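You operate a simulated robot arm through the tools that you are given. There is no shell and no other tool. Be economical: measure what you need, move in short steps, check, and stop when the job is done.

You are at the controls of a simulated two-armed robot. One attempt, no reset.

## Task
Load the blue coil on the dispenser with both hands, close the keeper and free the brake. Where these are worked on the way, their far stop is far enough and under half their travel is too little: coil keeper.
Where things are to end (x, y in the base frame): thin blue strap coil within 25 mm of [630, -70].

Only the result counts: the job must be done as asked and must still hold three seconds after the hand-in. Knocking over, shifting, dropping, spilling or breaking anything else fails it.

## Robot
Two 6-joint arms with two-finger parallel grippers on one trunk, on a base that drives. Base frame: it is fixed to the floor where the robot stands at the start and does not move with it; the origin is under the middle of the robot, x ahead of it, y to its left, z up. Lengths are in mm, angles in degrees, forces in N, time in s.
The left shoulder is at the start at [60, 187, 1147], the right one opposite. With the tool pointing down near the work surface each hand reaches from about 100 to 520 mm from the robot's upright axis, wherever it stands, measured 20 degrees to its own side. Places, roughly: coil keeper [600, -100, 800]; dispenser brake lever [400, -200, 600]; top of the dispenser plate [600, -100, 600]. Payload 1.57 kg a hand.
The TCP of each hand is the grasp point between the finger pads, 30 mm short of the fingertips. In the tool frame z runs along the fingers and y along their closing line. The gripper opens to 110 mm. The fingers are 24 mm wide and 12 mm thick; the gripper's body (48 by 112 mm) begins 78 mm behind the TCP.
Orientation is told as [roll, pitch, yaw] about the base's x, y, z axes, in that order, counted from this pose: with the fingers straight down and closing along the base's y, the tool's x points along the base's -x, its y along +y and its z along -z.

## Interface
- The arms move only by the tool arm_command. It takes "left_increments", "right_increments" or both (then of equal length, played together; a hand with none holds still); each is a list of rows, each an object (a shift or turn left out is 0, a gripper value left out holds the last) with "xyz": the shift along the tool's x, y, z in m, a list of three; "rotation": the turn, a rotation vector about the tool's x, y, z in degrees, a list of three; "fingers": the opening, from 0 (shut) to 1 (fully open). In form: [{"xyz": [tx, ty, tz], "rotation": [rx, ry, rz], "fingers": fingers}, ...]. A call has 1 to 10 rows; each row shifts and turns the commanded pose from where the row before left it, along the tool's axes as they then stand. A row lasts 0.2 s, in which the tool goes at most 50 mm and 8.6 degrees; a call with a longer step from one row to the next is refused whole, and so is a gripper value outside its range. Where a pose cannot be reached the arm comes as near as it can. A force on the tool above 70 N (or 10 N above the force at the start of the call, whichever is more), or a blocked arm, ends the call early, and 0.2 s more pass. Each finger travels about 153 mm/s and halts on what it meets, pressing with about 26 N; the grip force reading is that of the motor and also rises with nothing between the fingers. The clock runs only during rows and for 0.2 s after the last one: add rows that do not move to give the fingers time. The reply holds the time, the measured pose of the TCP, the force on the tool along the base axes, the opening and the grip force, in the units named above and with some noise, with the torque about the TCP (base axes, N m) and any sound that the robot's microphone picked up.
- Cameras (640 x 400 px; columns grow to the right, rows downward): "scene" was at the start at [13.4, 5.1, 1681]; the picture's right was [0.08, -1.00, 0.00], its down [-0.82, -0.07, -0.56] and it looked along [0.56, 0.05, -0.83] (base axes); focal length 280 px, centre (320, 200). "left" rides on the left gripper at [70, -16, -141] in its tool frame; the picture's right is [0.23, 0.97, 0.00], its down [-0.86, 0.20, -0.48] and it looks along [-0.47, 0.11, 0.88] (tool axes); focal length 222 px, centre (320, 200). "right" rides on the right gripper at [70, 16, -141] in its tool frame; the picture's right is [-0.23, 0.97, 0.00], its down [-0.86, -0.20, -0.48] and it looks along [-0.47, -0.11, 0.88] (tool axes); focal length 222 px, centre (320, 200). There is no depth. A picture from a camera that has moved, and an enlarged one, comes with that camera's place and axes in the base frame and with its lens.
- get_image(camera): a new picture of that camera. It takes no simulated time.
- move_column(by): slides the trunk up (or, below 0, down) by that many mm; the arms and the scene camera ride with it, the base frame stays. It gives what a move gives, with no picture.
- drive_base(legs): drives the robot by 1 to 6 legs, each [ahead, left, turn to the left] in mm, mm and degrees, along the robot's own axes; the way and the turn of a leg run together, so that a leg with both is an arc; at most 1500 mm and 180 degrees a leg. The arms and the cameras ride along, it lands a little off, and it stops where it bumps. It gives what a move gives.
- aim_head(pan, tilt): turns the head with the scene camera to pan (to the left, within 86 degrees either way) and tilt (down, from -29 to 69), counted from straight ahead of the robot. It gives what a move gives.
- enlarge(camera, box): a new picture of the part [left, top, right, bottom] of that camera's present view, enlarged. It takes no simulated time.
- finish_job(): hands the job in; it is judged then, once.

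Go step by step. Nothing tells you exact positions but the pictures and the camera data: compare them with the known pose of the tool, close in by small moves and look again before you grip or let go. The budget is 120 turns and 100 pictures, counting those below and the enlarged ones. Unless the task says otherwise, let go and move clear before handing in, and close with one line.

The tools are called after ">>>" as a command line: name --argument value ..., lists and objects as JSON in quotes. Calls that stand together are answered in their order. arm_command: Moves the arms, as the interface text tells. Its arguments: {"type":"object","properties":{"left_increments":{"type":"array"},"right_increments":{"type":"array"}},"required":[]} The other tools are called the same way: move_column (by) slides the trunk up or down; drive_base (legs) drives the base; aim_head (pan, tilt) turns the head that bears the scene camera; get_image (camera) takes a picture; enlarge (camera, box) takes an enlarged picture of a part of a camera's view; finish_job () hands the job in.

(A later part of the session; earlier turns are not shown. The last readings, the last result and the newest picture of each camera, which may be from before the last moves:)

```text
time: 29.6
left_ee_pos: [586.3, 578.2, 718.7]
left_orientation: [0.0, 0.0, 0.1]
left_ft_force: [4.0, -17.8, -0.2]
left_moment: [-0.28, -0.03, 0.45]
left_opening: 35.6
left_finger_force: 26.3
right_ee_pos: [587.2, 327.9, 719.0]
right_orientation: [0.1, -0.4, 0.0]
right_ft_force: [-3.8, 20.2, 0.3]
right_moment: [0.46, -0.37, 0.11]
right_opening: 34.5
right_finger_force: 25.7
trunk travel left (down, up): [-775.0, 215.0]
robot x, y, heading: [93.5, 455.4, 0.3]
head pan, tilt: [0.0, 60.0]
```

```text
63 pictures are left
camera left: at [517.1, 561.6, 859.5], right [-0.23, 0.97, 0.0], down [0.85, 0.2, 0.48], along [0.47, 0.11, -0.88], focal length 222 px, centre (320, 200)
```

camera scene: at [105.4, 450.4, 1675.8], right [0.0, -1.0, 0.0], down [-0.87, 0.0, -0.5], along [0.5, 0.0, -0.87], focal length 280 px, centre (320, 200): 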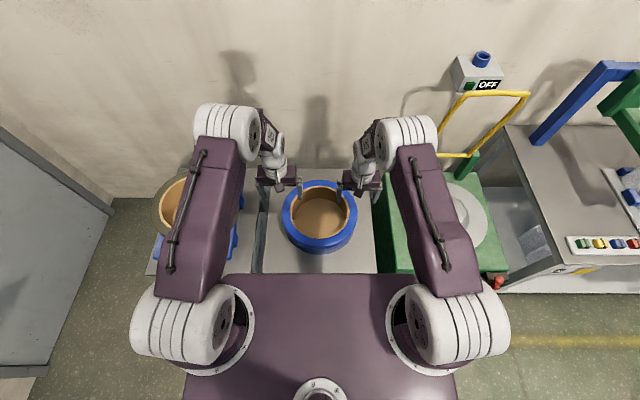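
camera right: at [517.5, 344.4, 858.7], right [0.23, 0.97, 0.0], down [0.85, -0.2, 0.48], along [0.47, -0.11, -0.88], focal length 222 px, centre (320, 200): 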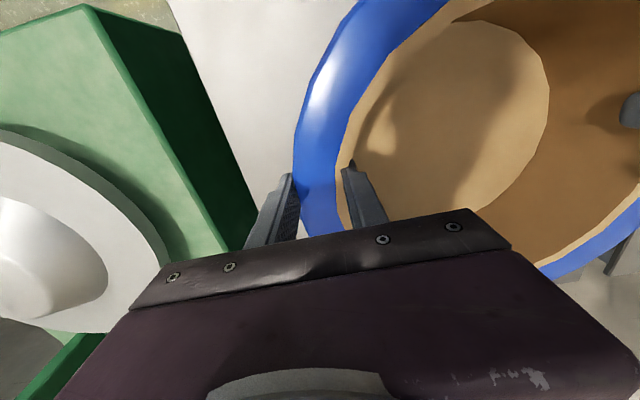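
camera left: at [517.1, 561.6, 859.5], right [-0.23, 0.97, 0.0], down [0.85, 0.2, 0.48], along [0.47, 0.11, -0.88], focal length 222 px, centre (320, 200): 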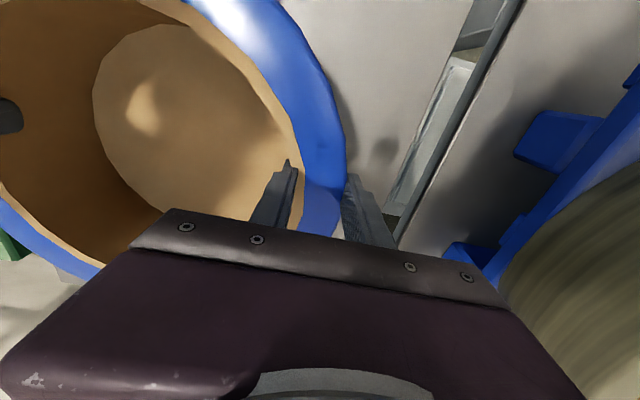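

Both walls are gripped. I'll ease the side load and lift 30 mm to check the weight.

>>> arm_command --right_increments '[{"xyz": [0, 0.002, 0]}, {"xyz": [0, 0.001, -0.01]}, {"xyz": [0, 0, -0.02]}, {}]' --left_increments '[{"xyz": [0, -0.002, 0]}, {"xyz": [0, -0.001, -0.01]}, {"xyz": [0, 0, -0.02]}, {}]'

>>> get_image --camera "left"

```text
time: 30.6
left_ee_pos: [586.0, 575.3, 749.5]
left_orientation: [0.0, 0.0, 0.1]
left_ft_force: [0.2, 0.8, -0.3]
left_moment: [-0.01, -0.02, -0.02]
left_opening: 0.0
left_finger_force: 21.2
right_ee_pos: [589.0, 329.0, 748.9]
right_orientation: [0.0, -0.4, -0.2]
right_ft_force: [1.3, 0.5, 0.0]
right_moment: [0.03, 0.03, 0.0]
right_opening: 0.1
right_finger_force: 21.5
trunk travel left (down, up): [-775.0, 215.0]
robot x, y, heading: [94.2, 452.8, 0.1]
head pan, tilt: [0.0, 60.0]
```

```text
62 pictures are left
camera left: at [517.2, 557.7, 890.8], right [-0.23, 0.97, 0.0], down [0.85, 0.2, 0.48], along [0.47, 0.11, -0.88], focal length 222 px, centre (320, 200)
```

left: 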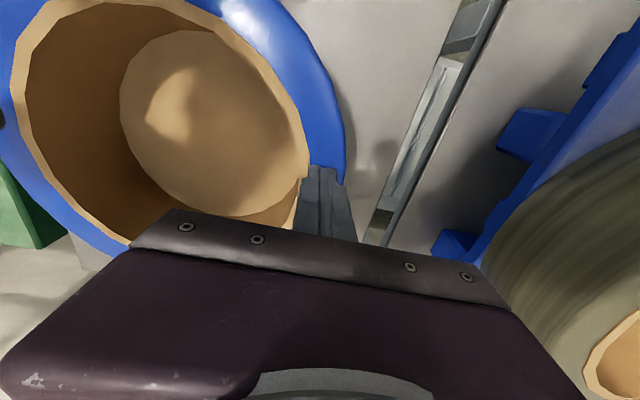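

The wall slipped out because the fingers were gripping too shallow; the coil sits lower than I took it. I'll open, go deeper in small steps and look.

>>> arm_command --right_increments '[{"xyz": [0, 0, -0.015]}, {"fingers": 0.75}, {}, {}, {"xyz": [0, 0, 0.03]}, {"xyz": [0, 0, 0.02]}]' --left_increments '[{"xyz": [0, 0, -0.015]}, {"fingers": 0.75}, {}, {}, {"xyz": [0, 0, 0.03]}, {"xyz": [0, 0, 0.02]}]'

>>> get_image --camera "left"

>>> get_image --camera "right"

>>> enlarge --camera "scene" --box '[240, 140, 400, 280]'

```text
time: 32.0
left_ee_pos: [583.6, 577.1, 716.0]
left_orientation: [0.0, -0.1, 0.2]
left_ft_force: [-0.2, -0.2, -0.7]
left_moment: [0.02, 0.0, 0.02]
left_opening: 82.7
left_finger_force: 0.1
right_ee_pos: [590.6, 331.2, 713.7]
right_orientation: [0.1, -0.4, -0.2]
right_ft_force: [0.2, 0.2, 0.5]
right_moment: [0.01, -0.01, 0.0]
right_opening: 82.7
right_finger_force: 0.1
trunk travel left (down, up): [-775.0, 215.0]
robot x, y, heading: [93.0, 449.0, 0.2]
head pan, tilt: [0.0, 60.0]
```

```text
61 pictures are left
camera left: at [515.1, 558.9, 855.7], right [-0.23, 0.97, 0.0], down [0.85, 0.2, 0.48], along [0.47, 0.11, -0.88], focal length 222 px, centre (320, 200)
```

left: 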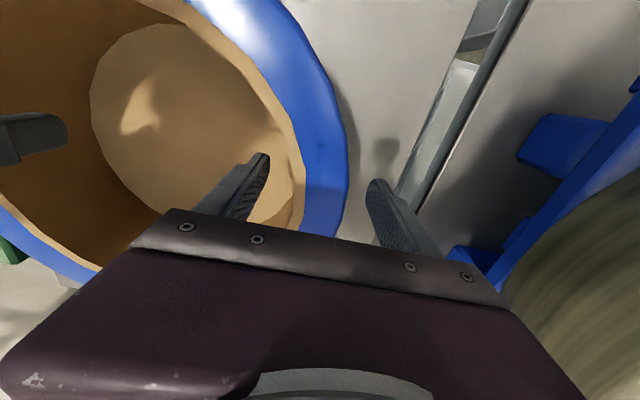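

```text
60 pictures are left
camera right: at [519.8, 346.3, 854.4], right [0.23, 0.97, 0.0], down [0.85, -0.2, 0.48], along [0.47, -0.11, -0.87], focal length 222 px, centre (320, 200)
```

right: 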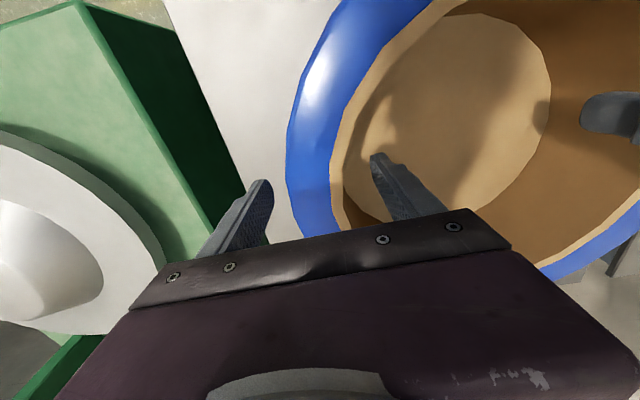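

```text
2.86 times, centred on (320, 210) of scene
camera zoom: at [103.1, 450.5, 1675.8], right [0.0, -1.0, 0.0], down [-0.87, 0.0, -0.5], along [0.5, 0.0, -0.87], focal length 801 px, centre (320, 171)
```

zoom: 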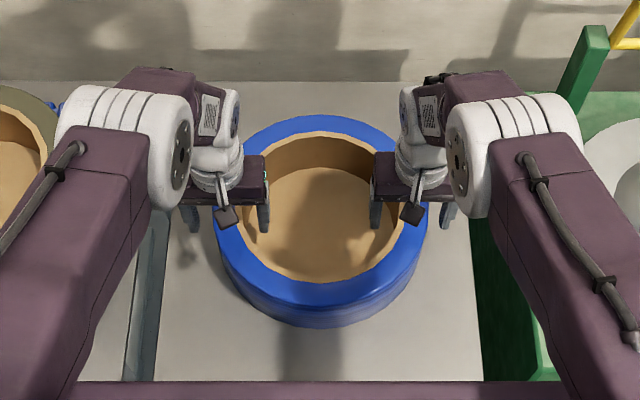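

The rim is really at about z 705 and the centre nearer x 603, so the fingers had overlapped by only about 15 mm. I'll move 14 mm forward and deeper, watching the force.

>>> arm_command --right_increments '[{"xyz": [-0.006, -0.001, 0]}, {"xyz": [-0.006, -0.001, 0]}, {"xyz": [0, 0, 0.01]}, {"xyz": [0, 0, 0.01]}, {"xyz": [0, 0, 0.009]}, {}]' --left_increments '[{"xyz": [-0.008, 0.001, 0]}, {"xyz": [-0.008, 0.001, 0]}, {"xyz": [0, 0, 0.01]}, {"xyz": [0, 0, 0.01]}, {"xyz": [0, 0, 0.009]}, {}]'

>>> get_image --camera "left"

>>> get_image --camera "right"

```text
time: 33.4
left_ee_pos: [592.1, 577.8, 691.1]
left_orientation: [0.1, 0.0, 0.1]
left_ft_force: [0.2, 0.0, 0.7]
left_moment: [0.01, 0.01, -0.02]
left_opening: 82.6
left_finger_force: 0.0
left hand out of reach, approached as far as the arm can: row 4, 5
right_ee_pos: [593.7, 326.6, 690.3]
right_orientation: [0.1, -0.4, -0.2]
right_ft_force: [-0.1, 0.1, -0.1]
right_moment: [-0.01, 0.01, -0.02]
right_opening: 82.8
right_finger_force: 0.1
right hand out of reach, approached as far as the arm can: row 4, 5
trunk travel left (down, up): [-775.0, 215.0]
robot x, y, heading: [92.4, 450.9, -0.0]
head pan, tilt: [0.0, 60.0]
```

```text
58 pictures are left
camera left: at [523.1, 560.8, 832.3], right [-0.23, 0.97, 0.0], down [0.85, 0.2, 0.48], along [0.47, 0.11, -0.88], focal length 222 px, centre (320, 200)
```

left: 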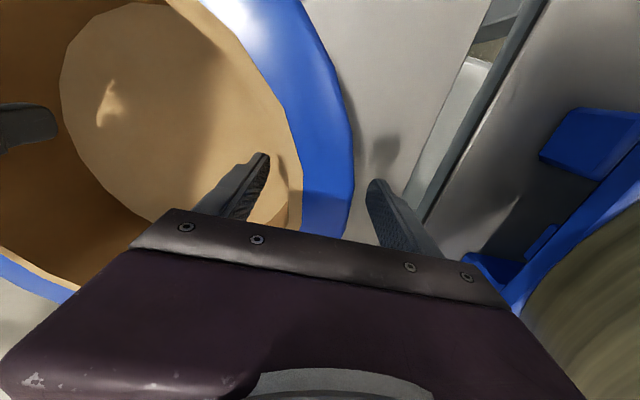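

```text
57 pictures are left
camera right: at [522.9, 342.1, 830.7], right [0.23, 0.97, 0.0], down [0.85, -0.2, 0.48], along [0.47, -0.11, -0.88], focal length 222 px, centre (320, 200)
```

right: 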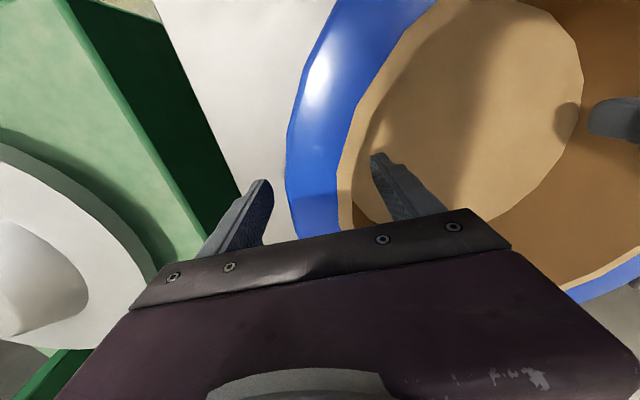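

I hit the reach limit at this height. I'll raise the hands, lower the trunk so the arms stretch further, then come down again.

>>> arm_command --right_increments '[{"xyz": [0, 0, -0.04]}, {"xyz": [0, 0, -0.045]}, {"xyz": [0, 0, -0.045]}, {"xyz": [0, 0, -0.045]}, {"xyz": [0, 0, -0.045]}]' --left_increments '[{"xyz": [0, 0, -0.04]}, {"xyz": [0, 0, -0.045]}, {"xyz": [0, 0, -0.045]}, {"xyz": [0, 0, -0.045]}, {"xyz": [0, 0, -0.045]}]'

>>> move_column --by -170

>>> enlarge --camera "scene" --box '[240, 120, 400, 280]'

>>> get_image --camera "left"

>>> get_image --camera "right"

```text
time: 34.6
left_ee_pos: [589.4, 576.1, 913.0]
left_orientation: [0.1, -0.1, 0.1]
left_ft_force: [-0.4, -0.3, 0.1]
left_moment: [-0.01, -0.01, 0.03]
left_opening: 82.6
left_finger_force: 0.0
right_ee_pos: [592.9, 326.6, 911.7]
right_orientation: [0.0, -0.5, -0.3]
right_ft_force: [-0.6, -0.1, 0.5]
right_moment: [-0.02, -0.02, 0.0]
right_opening: 82.4
right_finger_force: 0.1
trunk travel left (down, up): [-775.0, 215.0]
robot x, y, heading: [92.1, 451.6, 0.0]
head pan, tilt: [0.0, 60.0]
```

```text
time: 36.5
left_ee_pos: [591.3, 577.5, 742.0]
left_orientation: [0.1, -0.1, 0.1]
left_ft_force: [0.9, 0.4, 0.5]
left_moment: [0.0, 0.0, 0.01]
left_opening: 82.3
left_finger_force: 0.0
right_ee_pos: [592.9, 326.9, 740.3]
right_orientation: [0.0, -0.4, -0.2]
right_ft_force: [-0.6, 0.6, 0.7]
right_moment: [-0.02, 0.0, -0.01]
right_opening: 82.6
right_finger_force: 0.0
trunk travel left (down, up): [-605.0, 385.0]
robot x, y, heading: [96.8, 449.3, 0.1]
head pan, tilt: [0.0, 60.0]
```

```text
2.50 times, centred on (320, 200) of scene
camera zoom: at [103.0, 450.4, 1505.7], right [0.0, -1.0, 0.0], down [-0.87, 0.0, -0.5], along [0.5, 0.0, -0.87], focal length 701 px, centre (320, 200)
```

zoom: 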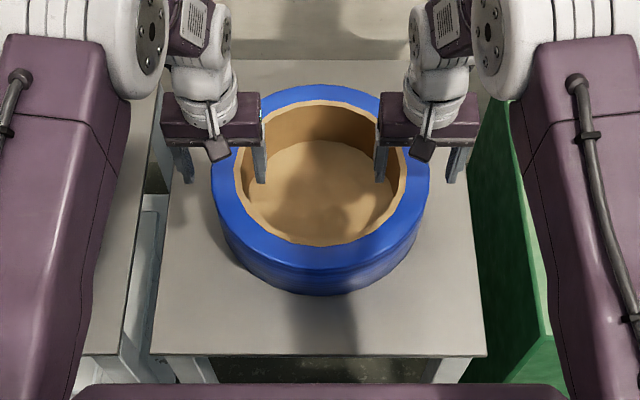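

```text
55 pictures are left
camera left: at [522.8, 560.6, 882.1], right [-0.23, 0.97, 0.0], down [0.85, 0.2, 0.48], along [0.47, 0.11, -0.88], focal length 222 px, centre (320, 200)
```

left: 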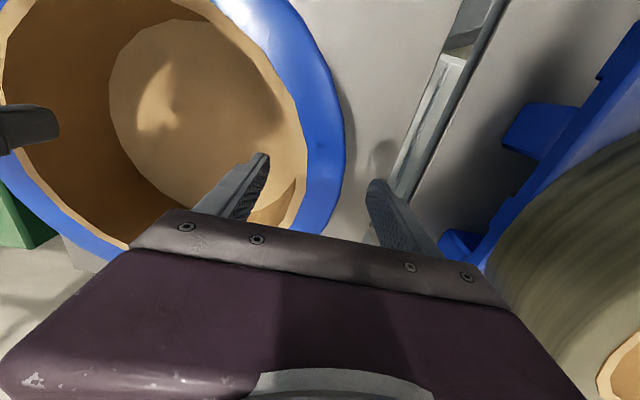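

```text
54 pictures are left
camera right: at [523.3, 342.9, 880.3], right [0.23, 0.97, 0.0], down [0.85, -0.2, 0.48], along [0.47, -0.11, -0.88], focal length 222 px, centre (320, 200)
```

right: 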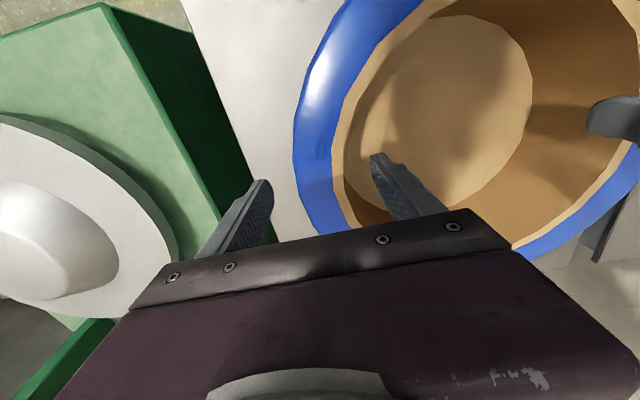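

Reach is better now. I'll move 9 mm forward and down again to a deeper grip.

>>> arm_command --right_increments '[{"xyz": [-0.009, 0, 0.01]}, {"xyz": [0, 0, 0.015]}, {"xyz": [0, 0, 0.015]}, {"xyz": [0, 0, 0.015]}, {}]' --left_increments '[{"xyz": [-0.01, 0, 0.012]}, {"xyz": [0, 0, 0.015]}, {"xyz": [0, 0, 0.015]}, {"xyz": [0, 0, 0.015]}, {}]'

>>> arm_command --right_increments '[{"xyz": [0, 0, 0.005]}, {"xyz": [0, 0, 0.005]}]' --left_increments '[{"xyz": [0, 0, 0.005]}, {"xyz": [0, 0, 0.005]}]'

```text
time: 37.7
left_ee_pos: [601.1, 577.8, 682.1]
left_orientation: [0.0, -0.2, 0.2]
left_ft_force: [-0.6, 0.3, 0.1]
left_moment: [0.02, 0.04, 0.0]
left_opening: 82.4
left_finger_force: 0.0
right_ee_pos: [603.1, 327.2, 685.9]
right_orientation: [0.0, -0.4, -0.2]
right_ft_force: [0.0, 0.1, 0.0]
right_moment: [0.0, 0.01, -0.01]
right_opening: 82.5
right_finger_force: 0.1
trunk travel left (down, up): [-605.0, 385.0]
robot x, y, heading: [97.7, 447.2, 0.1]
head pan, tilt: [0.0, 60.0]
```

```text
time: 38.3
left_ee_pos: [600.2, 577.1, 675.7]
left_orientation: [0.0, 0.0, 0.0]
left_ft_force: [0.8, 0.0, -1.9]
left_moment: [0.02, -0.02, -0.01]
left_opening: 82.6
left_finger_force: 0.1
right_ee_pos: [605.6, 327.1, 675.1]
right_orientation: [-0.1, -0.3, -0.2]
right_ft_force: [0.0, 0.0, 0.4]
right_moment: [-0.01, -0.03, -0.01]
right_opening: 82.6
right_finger_force: 0.0
trunk travel left (down, up): [-605.0, 385.0]
robot x, y, heading: [93.6, 451.7, 0.2]
head pan, tilt: [0.0, 60.0]
```

>>> arm_command --right_increments '[{"xyz": [0, 0, 0.004]}, {}]' --left_increments '[{"xyz": [0, 0, 0.004]}, {}]'

>>> get_image --camera "scene"

>>> get_image --camera "left"

```text
time: 38.9
left_ee_pos: [601.5, 577.0, 669.5]
left_orientation: [-0.1, -0.1, 0.1]
left_ft_force: [-0.1, 0.7, -0.9]
left_moment: [-0.03, -0.02, 0.0]
left_opening: 82.5
left_finger_force: 0.1
right_ee_pos: [603.2, 326.6, 671.4]
right_orientation: [0.0, -0.4, -0.3]
right_ft_force: [0.5, -0.5, -0.7]
right_moment: [-0.02, 0.0, -0.01]
right_opening: 82.5
right_finger_force: 0.1
trunk travel left (down, up): [-605.0, 385.0]
robot x, y, heading: [96.8, 453.6, -0.3]
head pan, tilt: [0.0, 60.0]
```

```text
53 pictures are left
camera scene: at [102.9, 450.5, 1505.7], right [0.0, -1.0, 0.0], down [-0.87, 0.0, -0.5], along [0.5, 0.0, -0.87], focal length 280 px, centre (320, 200)
```

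scene: 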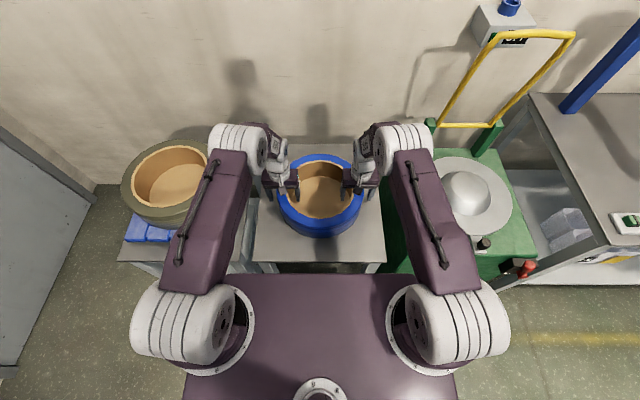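

```text
52 pictures are left
camera left: at [532.9, 560.0, 810.7], right [-0.23, 0.97, 0.0], down [0.85, 0.2, 0.48], along [0.47, 0.11, -0.88], focal length 222 px, centre (320, 200)
```

left: 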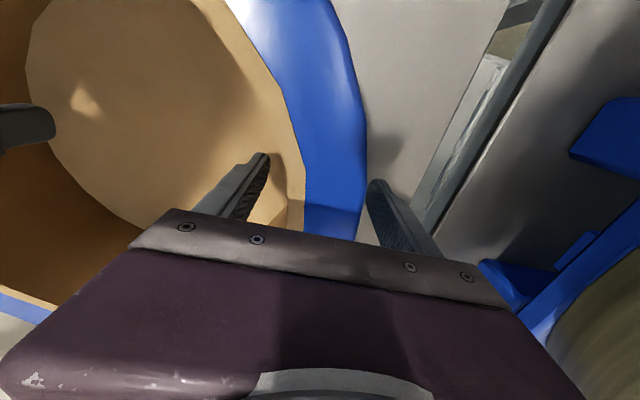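

>>> get_image --camera "right"

```text
51 pictures are left
camera right: at [532.9, 342.2, 811.3], right [0.23, 0.97, 0.0], down [0.85, -0.2, 0.48], along [0.47, -0.11, -0.88], focal length 222 px, centre (320, 200)
```

right: 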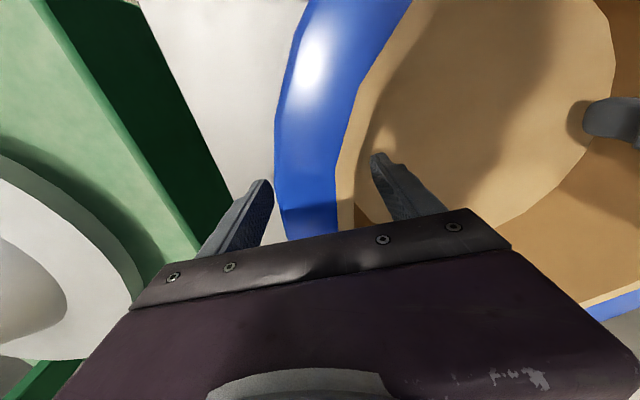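

Hands are aligned with the coil's diameter (centre x ≈ 602). Closing both with a small left correction.

>>> arm_command --right_increments '[{"xyz": [0, -0.001, 0], "fingers": 0}, {}, {}, {}]' --left_increments '[{"xyz": [0, 0.003, 0], "fingers": 0}, {}, {}, {}]'

```text
time: 39.9
left_ee_pos: [601.4, 577.3, 669.7]
left_orientation: [-0.1, -0.2, 0.0]
left_ft_force: [2.3, -49.0, 0.3]
left_moment: [1.82, 0.53, 0.36]
left_opening: 34.9
left_finger_force: 26.1
right_ee_pos: [604.0, 326.7, 671.5]
right_orientation: [0.1, -0.4, 0.0]
right_ft_force: [-4.4, 45.8, 0.8]
right_moment: [-1.56, -0.28, 0.44]
right_opening: 34.8
right_finger_force: 25.7
trunk travel left (down, up): [-605.0, 385.0]
robot x, y, heading: [92.0, 450.8, 0.1]
head pan, tilt: [0.0, 60.0]
```

The walls are a bit further inward than the hands. I'll ease both inward.

>>> arm_command --right_increments '[{"xyz": [0, 0.002, 0]}, {"xyz": [0, 0.002, 0]}, {}]' --left_increments '[{"xyz": [0, -0.002, 0]}, {"xyz": [0, -0.002, 0]}, {}]'

```text
time: 40.7
left_ee_pos: [602.4, 578.3, 669.1]
left_orientation: [0.1, 0.1, 0.1]
left_ft_force: [2.4, 3.6, -0.4]
left_moment: [-1.4, -0.8, -0.36]
left_opening: 34.6
left_finger_force: 26.2
right_ee_pos: [603.6, 328.6, 669.8]
right_orientation: [-0.2, -0.3, -0.2]
right_ft_force: [-1.3, -6.7, 1.2]
right_moment: [0.76, -0.74, 0.47]
right_opening: 34.8
right_finger_force: 25.5
trunk travel left (down, up): [-605.0, 385.0]
robot x, y, heading: [93.6, 452.8, 0.1]
head pan, tilt: [0.0, 60.0]
```

Balanced now. Lifting slowly.

>>> arm_command --right_increments '[{"xyz": [0, 0, -0.004]}, {"xyz": [0, 0, -0.008]}, {"xyz": [0, 0, -0.01]}, {}]' --left_increments '[{"xyz": [0, 0, -0.004]}, {"xyz": [0, 0, -0.008]}, {"xyz": [0, 0, -0.01]}, {}]'

>>> get_image --camera "scene"

>>> get_image --camera "right"

```text
time: 41.7
left_ee_pos: [601.8, 579.9, 690.1]
left_orientation: [0.1, 0.2, 0.1]
left_ft_force: [1.3, 42.9, -15.4]
left_moment: [-0.41, -0.45, -0.22]
left_opening: 34.9
left_finger_force: 26.5
right_ee_pos: [603.0, 328.3, 691.7]
right_orientation: [-0.1, -0.2, -0.2]
right_ft_force: [-0.7, -43.7, -2.6]
right_moment: [1.9, 0.56, 0.43]
right_opening: 34.8
right_finger_force: 26.1
trunk travel left (down, up): [-605.0, 385.0]
robot x, y, heading: [95.9, 450.3, -0.0]
head pan, tilt: [0.0, 60.0]
```

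```text
50 pictures are left
camera scene: at [106.1, 450.4, 1505.6], right [0.0, -1.0, 0.0], down [-0.87, 0.0, -0.5], along [0.5, 0.0, -0.87], focal length 280 px, centre (320, 200)
```

scene: 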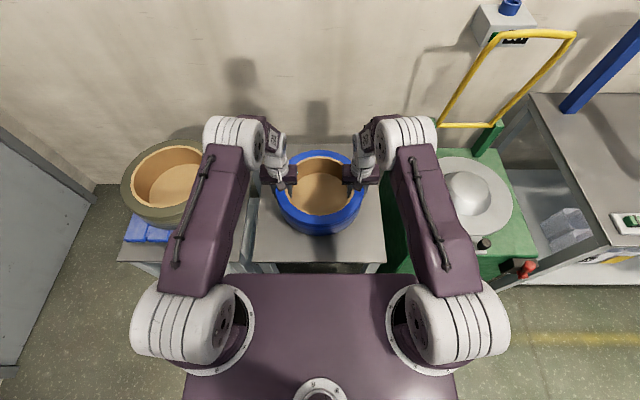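

```text
49 pictures are left
camera right: at [533.8, 344.7, 832.4], right [0.23, 0.97, 0.0], down [0.85, -0.2, 0.48], along [0.47, -0.11, -0.88], focal length 222 px, centre (320, 200)
```

right: 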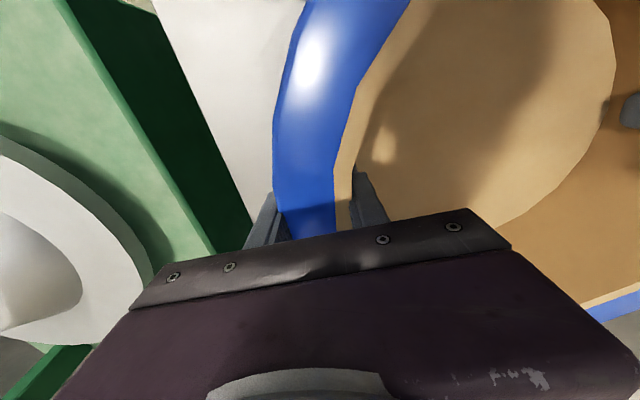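

The coil is off the table (about 18 N in total). I'll release the inward squeeze and lift more.

>>> arm_command --right_increments '[{"xyz": [0, -0.003, 0]}, {}, {"xyz": [0, 0, -0.01]}, {}]' --left_increments '[{"xyz": [0, 0.003, 0]}, {}, {"xyz": [0, 0, -0.01]}, {}]'

```text
time: 42.7
left_ee_pos: [602.4, 579.0, 701.7]
left_orientation: [0.0, 0.1, 0.2]
left_ft_force: [2.4, 4.2, -17.6]
left_moment: [1.49, 0.48, -0.01]
left_opening: 34.7
left_finger_force: 26.0
right_ee_pos: [604.2, 328.2, 702.3]
right_orientation: [0.2, -0.3, -0.1]
right_ft_force: [-3.1, -4.6, -0.4]
right_moment: [0.55, -0.4, 0.82]
right_opening: 34.8
right_finger_force: 25.9
trunk travel left (down, up): [-605.0, 385.0]
robot x, y, heading: [95.9, 455.2, -0.2]
head pan, tilt: [0.0, 60.0]
```

The left hand carries nearly all the load. I'll raise the right slightly to share it and look.

>>> arm_command --right_increments '[{"xyz": [0, 0, -0.002]}, {}]'

>>> get_image --camera "right"

>>> get_image --camera "left"

>>> enlarge --camera "scene" --box '[240, 120, 400, 280]'

```text
time: 43.3
left_ee_pos: [602.9, 578.3, 703.2]
left_orientation: [0.0, 0.0, 0.0]
left_ft_force: [-2.1, -7.0, -5.0]
left_moment: [0.54, 0.28, -0.78]
left_opening: 34.7
left_finger_force: 26.5
right_ee_pos: [602.2, 327.7, 703.7]
right_orientation: [0.0, -0.3, -0.2]
right_ft_force: [2.4, 8.7, -14.0]
right_moment: [-1.62, -0.17, 0.15]
right_opening: 34.9
right_finger_force: 26.2
trunk travel left (down, up): [-605.0, 385.0]
robot x, y, heading: [95.8, 449.6, 0.1]
head pan, tilt: [0.0, 60.0]
```

```text
48 pictures are left
camera right: at [533.5, 343.8, 844.0], right [0.23, 0.97, 0.0], down [0.85, -0.2, 0.48], along [0.47, -0.11, -0.88], focal length 222 px, centre (320, 200)
```

right: 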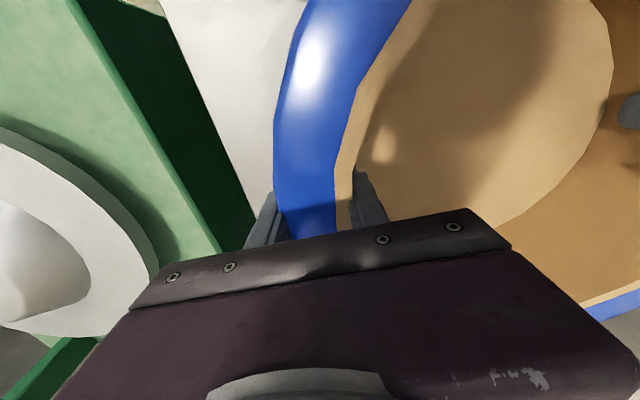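

```text
47 pictures are left
camera left: at [534.3, 561.4, 843.5], right [-0.23, 0.97, 0.0], down [0.86, 0.2, 0.48], along [0.47, 0.11, -0.88], focal length 222 px, centre (320, 200)
```

left: 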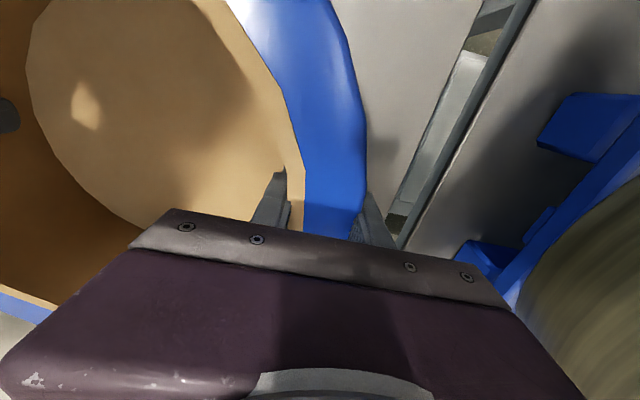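

```text
2.50 times, centred on (320, 200) of scene
camera zoom: at [105.9, 450.5, 1505.6], right [0.0, -1.0, 0.0], down [-0.87, 0.0, -0.5], along [0.5, 0.0, -0.87], focal length 701 px, centre (320, 200)
```

zoom: 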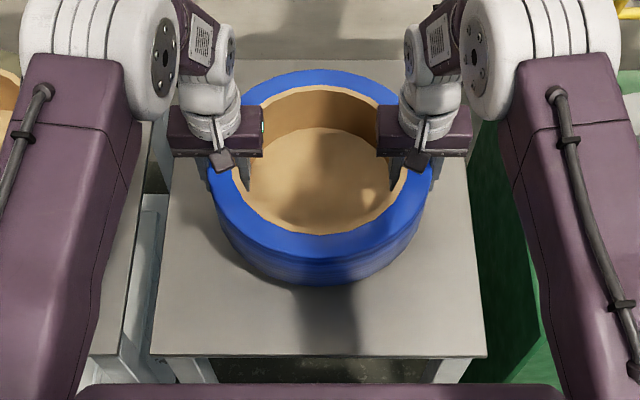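

The coil is held level about 33 mm up and the load is shared. I'll raise the trunk 100 mm for clearance and then drive to the dispenser.

>>> move_column --by 100

>>> drive_base --legs '[[0, -260, 0]]'

>>> get_image --camera "scene"

```text
time: 44.6
left_ee_pos: [602.4, 579.0, 803.2]
left_orientation: [-0.1, 0.0, 0.2]
left_ft_force: [-2.8, -28.3, -0.7]
left_moment: [-0.06, 0.23, -0.72]
left_opening: 34.5
left_finger_force: 25.8
right_ee_pos: [603.0, 326.8, 803.1]
right_orientation: [0.2, -0.2, -0.1]
right_ft_force: [1.6, 28.4, -17.7]
right_moment: [-2.05, -0.12, 0.16]
right_opening: 34.8
right_finger_force: 26.1
trunk travel left (down, up): [-705.0, 285.0]
robot x, y, heading: [92.0, 453.8, -0.0]
head pan, tilt: [0.0, 60.0]
```

```text
time: 46.5
left_ee_pos: [603.4, 320.9, 801.9]
left_orientation: [0.0, 0.0, -0.1]
left_ft_force: [-0.8, -34.3, -0.1]
left_moment: [-0.15, -0.25, -0.44]
left_opening: 34.6
left_finger_force: 26.0
right_ee_pos: [603.4, 70.7, 803.7]
right_orientation: [0.0, -0.2, -0.2]
right_ft_force: [2.0, 33.0, -17.3]
right_moment: [-2.01, 0.38, 0.01]
right_opening: 34.8
right_finger_force: 26.1
trunk travel left (down, up): [-705.0, 285.0]
robot x, y, heading: [95.7, 194.3, 0.2]
head pan, tilt: [0.0, 60.0]
```

```text
45 pictures are left
camera scene: at [106.6, 193.8, 1605.6], right [0.0, -1.0, 0.0], down [-0.87, 0.0, -0.5], along [0.5, 0.0, -0.87], focal length 280 px, centre (320, 200)
```

scene: 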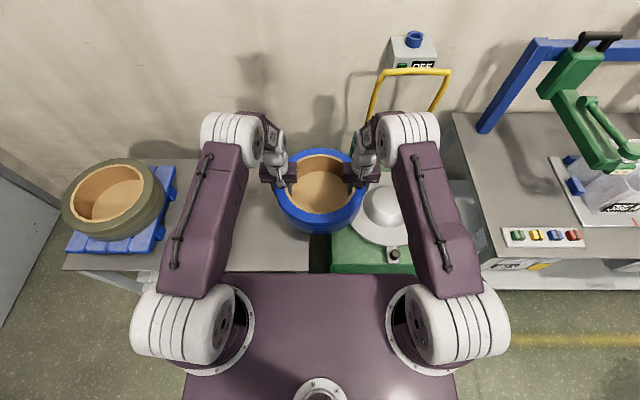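

The coil travels well. I'll rebalance the load slightly, then continue to y = -70.

>>> arm_command --right_increments '[{"xyz": [0, 0.0015, 0]}, {}]' --left_increments '[{"xyz": [0, -0.0015, -0.001]}, {}]'

>>> drive_base --legs '[[0, -266, 0]]'

>>> get_image --camera "scene"

>>> get_image --camera "right"

```text
time: 47.1
left_ee_pos: [601.8, 320.0, 802.5]
left_orientation: [0.1, 0.1, 0.0]
left_ft_force: [-0.2, 30.1, -16.1]
left_moment: [0.03, -0.51, -0.16]
left_opening: 34.6
left_finger_force: 25.8
right_ee_pos: [603.1, 70.0, 803.9]
right_orientation: [0.1, -0.2, -0.2]
right_ft_force: [-1.6, -29.7, -1.3]
right_moment: [1.86, 0.6, 0.43]
right_opening: 34.5
right_finger_force: 26.3
trunk travel left (down, up): [-705.0, 285.0]
robot x, y, heading: [98.1, 193.4, 0.1]
head pan, tilt: [0.0, 60.0]
```

```text
time: 49.0
left_ee_pos: [603.2, 55.0, 802.3]
left_orientation: [0.1, 0.1, -0.2]
left_ft_force: [0.4, 43.6, -15.8]
left_moment: [-0.02, 0.4, -0.08]
left_opening: 34.8
left_finger_force: 26.2
right_ee_pos: [603.7, -195.9, 803.5]
right_orientation: [-0.1, -0.4, -0.5]
right_ft_force: [0.0, -44.0, -1.4]
right_moment: [1.88, -0.29, 0.23]
right_opening: 34.7
right_finger_force: 26.1
trunk travel left (down, up): [-705.0, 285.0]
robot x, y, heading: [93.6, -73.3, -0.1]
head pan, tilt: [0.0, 60.0]
```

```text
44 pictures are left
camera scene: at [106.3, -71.6, 1605.6], right [0.0, -1.0, 0.0], down [-0.87, 0.0, -0.5], along [0.5, 0.0, -0.87], focal length 280 px, centre (320, 200)
```

scene: 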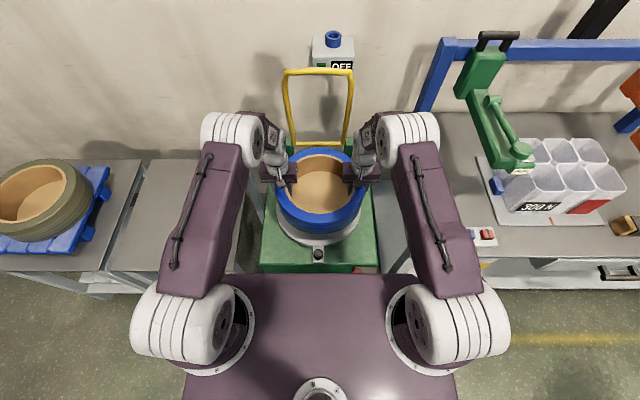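

```text
43 pictures are left
camera right: at [533.4, -180.0, 943.9], right [0.23, 0.97, 0.0], down [0.85, -0.2, 0.48], along [0.47, -0.11, -0.88], focal length 222 px, centre (320, 200)
```

right: 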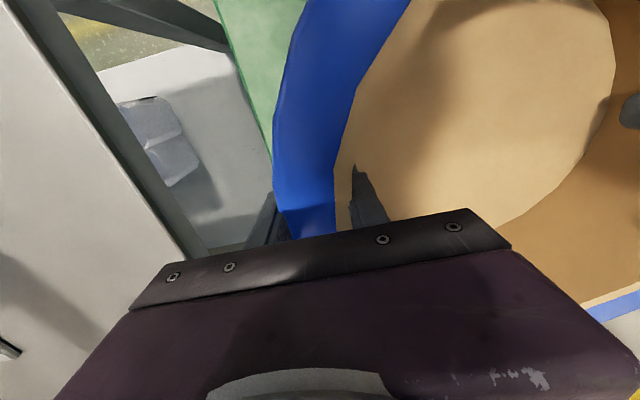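

The coil is over the plate at (603, -70). I'll ease the squeeze, move forward 27 mm and look before lowering.

>>> arm_command --right_increments '[{"xyz": [0, -0.0015, -0.0005]}, {}]' --left_increments '[{"xyz": [0, 0.0015, 0]}, {}]'

>>> drive_base --legs '[[27, 0, 0]]'

>>> enlarge --camera "scene" --box '[240, 130, 400, 290]'

>>> get_image --camera "left"

```text
time: 49.6
left_ee_pos: [602.5, 53.3, 802.7]
left_orientation: [0.1, 0.1, -0.3]
left_ft_force: [-1.8, -24.7, -8.9]
left_moment: [0.89, -0.37, -0.42]
left_opening: 34.8
left_finger_force: 25.7
right_ee_pos: [603.2, -198.0, 804.5]
right_orientation: [0.1, -0.3, -0.3]
right_ft_force: [2.8, 24.6, -8.8]
right_moment: [-0.68, 0.49, -0.07]
right_opening: 34.7
right_finger_force: 25.9
trunk travel left (down, up): [-705.0, 285.0]
robot x, y, heading: [94.2, -73.7, -0.3]
head pan, tilt: [0.0, 60.0]
```

```text
time: 50.4
left_ee_pos: [627.0, 54.1, 806.2]
left_orientation: [0.0, -0.1, -0.3]
left_ft_force: [-0.9, -39.0, -9.9]
left_moment: [0.71, 0.05, -0.22]
left_opening: 34.7
left_finger_force: 26.1
right_ee_pos: [626.2, -196.6, 806.0]
right_orientation: [-0.1, -0.4, -0.4]
right_ft_force: [0.9, 38.7, -6.9]
right_moment: [-0.32, -0.02, 0.0]
right_opening: 34.6
right_finger_force: 26.1
trunk travel left (down, up): [-705.0, 285.0]
robot x, y, heading: [121.2, -70.8, -0.1]
head pan, tilt: [0.0, 60.0]
```

```text
2.50 times, centred on (320, 210) of scene
camera zoom: at [126.9, -72.3, 1605.8], right [0.0, -1.0, 0.0], down [-0.87, 0.0, -0.5], along [0.5, 0.0, -0.87], focal length 701 px, centre (320, 175)
```

zoom: 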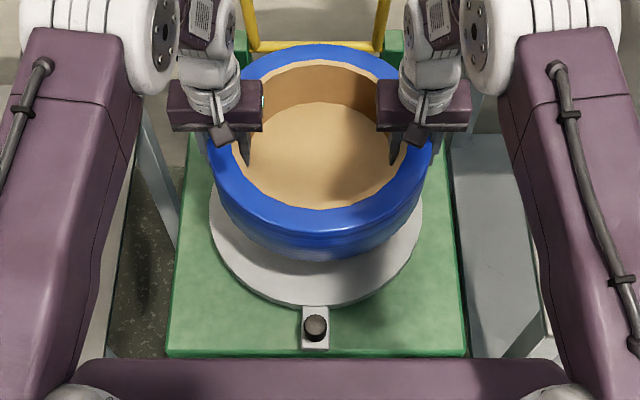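

```text
41 pictures are left
camera left: at [558.2, 36.6, 946.1], right [-0.22, 0.97, 0.0], down [0.85, 0.2, 0.48], along [0.47, 0.11, -0.88], focal length 222 px, centre (320, 200)
```

left: 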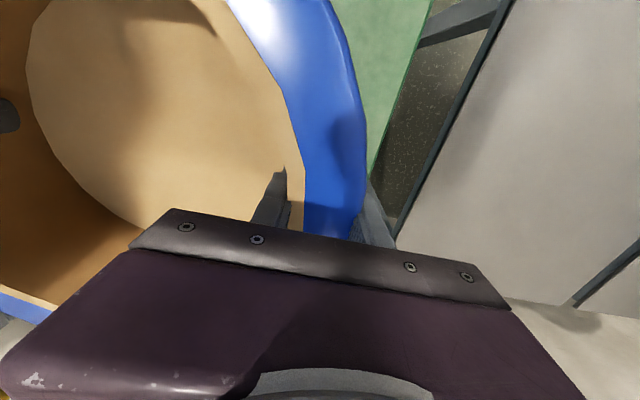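

The coil is centred over the plate. I'll lower the trunk 80 mm and check.

>>> arm_command --right_increments '[{"xyz": [-0.0015, 0.001, 0]}, {"xyz": [-0.0015, 0, 0]}]' --left_increments '[{"xyz": [-0.0015, -0.001, 0]}, {"xyz": [-0.0015, 0, 0]}]'

>>> move_column --by -80

>>> enlarge --camera "scene" --box '[240, 120, 400, 280]'

```text
time: 51.0
left_ee_pos: [632.0, 53.1, 803.1]
left_orientation: [0.1, 0.2, -0.2]
left_ft_force: [0.3, 15.4, -4.6]
left_moment: [-1.6, 0.65, -0.09]
left_opening: 34.6
left_finger_force: 25.7
right_ee_pos: [631.7, -197.8, 804.1]
right_orientation: [-0.1, -0.2, -0.3]
right_ft_force: [0.1, -15.0, -12.8]
right_moment: [0.64, -0.55, 0.16]
right_opening: 34.6
right_finger_force: 25.6
trunk travel left (down, up): [-705.0, 285.0]
robot x, y, heading: [119.5, -73.3, 0.1]
head pan, tilt: [0.0, 60.0]
```

```text
time: 52.1
left_ee_pos: [632.2, 53.0, 724.3]
left_orientation: [0.0, 0.1, -0.3]
left_ft_force: [0.3, 34.0, -3.4]
left_moment: [-1.85, 0.39, -0.26]
left_opening: 34.7
left_finger_force: 26.3
right_ee_pos: [632.4, -198.4, 724.8]
right_orientation: [0.0, -0.2, -0.4]
right_ft_force: [0.3, -33.1, -12.9]
right_moment: [0.67, -0.27, 0.17]
right_opening: 34.7
right_finger_force: 26.3
trunk travel left (down, up): [-625.0, 365.0]
robot x, y, heading: [121.9, -72.0, -0.0]
head pan, tilt: [0.0, 60.0]
```

```text
2.50 times, centred on (320, 200) of scene
camera zoom: at [132.3, -72.4, 1525.7], right [0.0, -1.0, 0.0], down [-0.87, 0.0, -0.5], along [0.5, 0.0, -0.87], focal length 701 px, centre (320, 200)
```

zoom: 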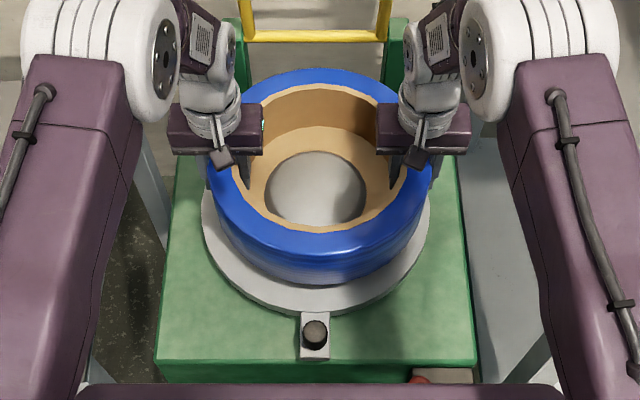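

The hub pokes up through the coil's bore, about 6 mm to the left of the bore centre. I'll shift left 5 mm and lower in small steps.

>>> arm_command --right_increments '[{"xyz": [0, 0.004, 0]}, {"xyz": [0, 0, 0.008]}, {"xyz": [0, 0, 0.008]}, {}]' --left_increments '[{"xyz": [0, 0.006, 0]}, {"xyz": [0, 0, 0.008]}, {"xyz": [0, 0, 0.008]}, {}]'

>>> enlarge --camera "scene" --box '[240, 120, 400, 280]'

```text
time: 53.1
left_ee_pos: [631.9, 59.1, 708.5]
left_orientation: [0.1, 0.0, -0.3]
left_ft_force: [5.3, 18.8, -15.8]
left_moment: [0.52, -0.42, 0.55]
left_opening: 34.7
left_finger_force: 26.0
right_ee_pos: [632.6, -192.4, 708.6]
right_orientation: [-0.1, -0.3, -0.4]
right_ft_force: [-4.6, -19.0, -2.5]
right_moment: [1.07, 0.52, 0.74]
right_opening: 34.6
right_finger_force: 25.8
trunk travel left (down, up): [-625.0, 365.0]
robot x, y, heading: [122.0, -70.9, -0.2]
head pan, tilt: [0.0, 60.0]
```

```text
2.50 times, centred on (320, 200) of scene
camera zoom: at [132.2, -72.3, 1525.7], right [0.0, -1.0, 0.0], down [-0.87, 0.0, -0.5], along [0.5, 0.0, -0.87], focal length 701 px, centre (320, 200)
```

zoom: 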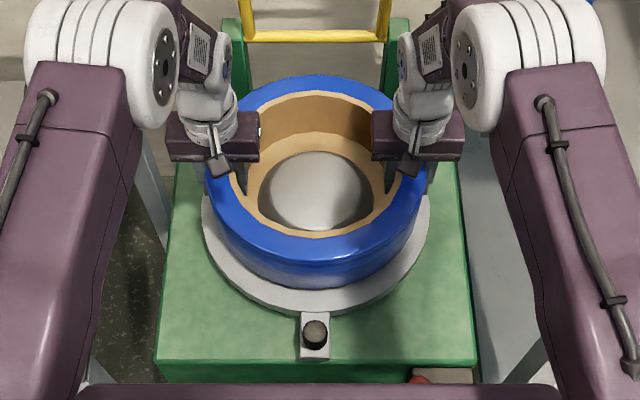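

Well centred on the hub. Continuing down.

>>> arm_command --right_increments '[{"xyz": [0, -0.0005, 0.007]}, {"xyz": [0, 0, 0.007]}, {}]' --left_increments '[{"xyz": [0, 0.0005, 0.007]}, {"xyz": [0, 0, 0.007]}, {}]'

>>> enlarge --camera "scene" --box '[240, 120, 400, 280]'

```text
time: 54.0
left_ee_pos: [631.5, 59.5, 696.6]
left_orientation: [0.0, -0.1, -0.4]
left_ft_force: [2.6, 7.3, 4.3]
left_moment: [-0.11, 0.96, 0.08]
left_opening: 34.9
left_finger_force: 26.2
right_ee_pos: [631.2, -190.6, 696.1]
right_orientation: [0.1, -0.6, -0.3]
right_ft_force: [3.3, -8.4, 2.8]
right_moment: [-1.17, 0.64, 0.19]
right_opening: 34.4
right_finger_force: 26.1
trunk travel left (down, up): [-625.0, 365.0]
robot x, y, heading: [118.6, -70.4, -0.1]
head pan, tilt: [0.0, 60.0]
```

```text
2.50 times, centred on (320, 200) of scene
camera zoom: at [130.0, -72.1, 1526.1], right [0.0, -1.0, 0.0], down [-0.87, 0.0, -0.5], along [0.5, 0.0, -0.87], focal length 701 px, centre (320, 200)
```

zoom: 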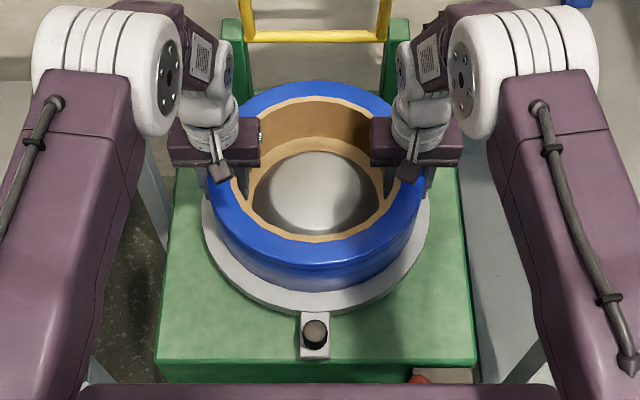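

The weight is off the hands, so it's touching down. I'll press 3 mm more to confirm it's seated.

>>> arm_command --right_increments '[{"xyz": [0, 0, 0.003]}, {}]' --left_increments '[{"xyz": [0, 0, 0.003]}, {}]'

>>> get_image --camera "left"

>>> get_image --camera "right"

```text
time: 54.5
left_ee_pos: [632.2, 58.6, 694.8]
left_orientation: [-0.1, -0.3, -0.3]
left_ft_force: [6.8, 5.8, 18.8]
left_moment: [-0.26, -0.04, -0.12]
left_opening: 34.1
left_finger_force: 26.0
right_ee_pos: [632.3, -192.2, 693.7]
right_orientation: [0.0, -0.8, -0.5]
right_ft_force: [7.3, -5.2, 17.6]
right_moment: [-1.14, -0.07, 0.15]
right_opening: 34.2
right_finger_force: 25.4
trunk travel left (down, up): [-625.0, 365.0]
robot x, y, heading: [120.0, -69.1, 0.0]
head pan, tilt: [0.0, 60.0]
```

```text
37 pictures are left
camera left: at [562.3, 42.0, 834.4], right [-0.22, 0.97, 0.0], down [0.85, 0.2, 0.48], along [0.47, 0.11, -0.88], focal length 222 px, centre (320, 200)
```

left: 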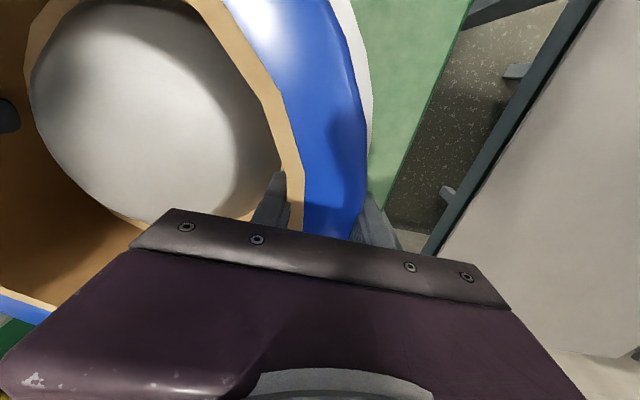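

```text
36 pictures are left
camera right: at [560.4, -175.5, 834.6], right [0.23, 0.97, 0.0], down [0.85, -0.21, 0.49], along [0.48, -0.11, -0.87], focal length 222 px, centre (320, 200)
```

right: 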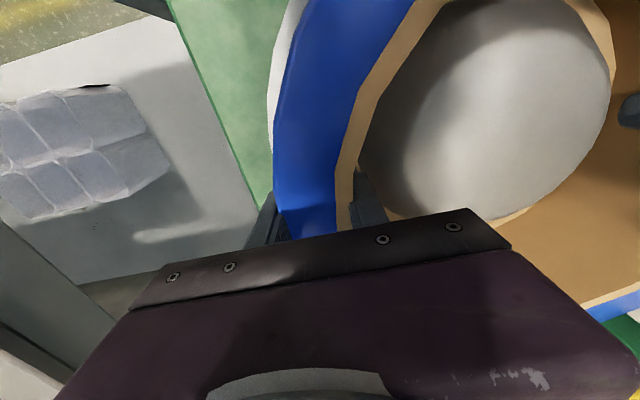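

It is seated with balanced upward force. I'll release gently with a small opening and lift clear.

>>> arm_command --right_increments '[{"xyz": [0, 0, -0.002]}, {"fingers": 0.5}, {}, {"xyz": [0, 0, -0.02]}, {"xyz": [0, 0, -0.03]}, {"xyz": [0, 0, -0.04]}, {"xyz": [0, 0, -0.04]}]' --left_increments '[{"xyz": [0, 0, -0.002]}, {"fingers": 0.5}, {}, {"xyz": [0, 0, -0.02]}, {"xyz": [0, 0, -0.03]}, {"xyz": [0, 0, -0.04]}, {"xyz": [0, 0, -0.04]}]'

>>> enlarge --camera "scene" --box '[240, 100, 400, 290]'

```text
time: 56.1
left_ee_pos: [629.9, 60.2, 825.2]
left_orientation: [0.0, -0.1, -0.3]
left_ft_force: [0.3, 0.6, -0.4]
left_moment: [0.0, -0.05, 0.0]
left_opening: 55.2
left_finger_force: 0.0
right_ee_pos: [629.6, -192.6, 826.2]
right_orientation: [0.0, -0.4, -0.4]
right_ft_force: [-0.6, -0.1, 0.7]
right_moment: [0.01, -0.03, -0.02]
right_opening: 55.2
right_finger_force: 0.1
trunk travel left (down, up): [-625.0, 365.0]
robot x, y, heading: [119.0, -68.9, -0.2]
head pan, tilt: [0.0, 60.0]
```

```text
2.11 times, centred on (320, 195) of scene
camera zoom: at [127.7, -72.3, 1525.6], right [0.0, -1.0, 0.0], down [-0.87, 0.0, -0.5], along [0.5, 0.0, -0.87], focal length 590 px, centre (320, 210)
```

zoom: 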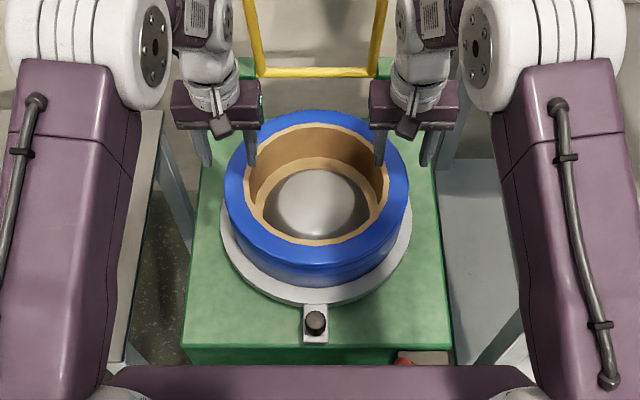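

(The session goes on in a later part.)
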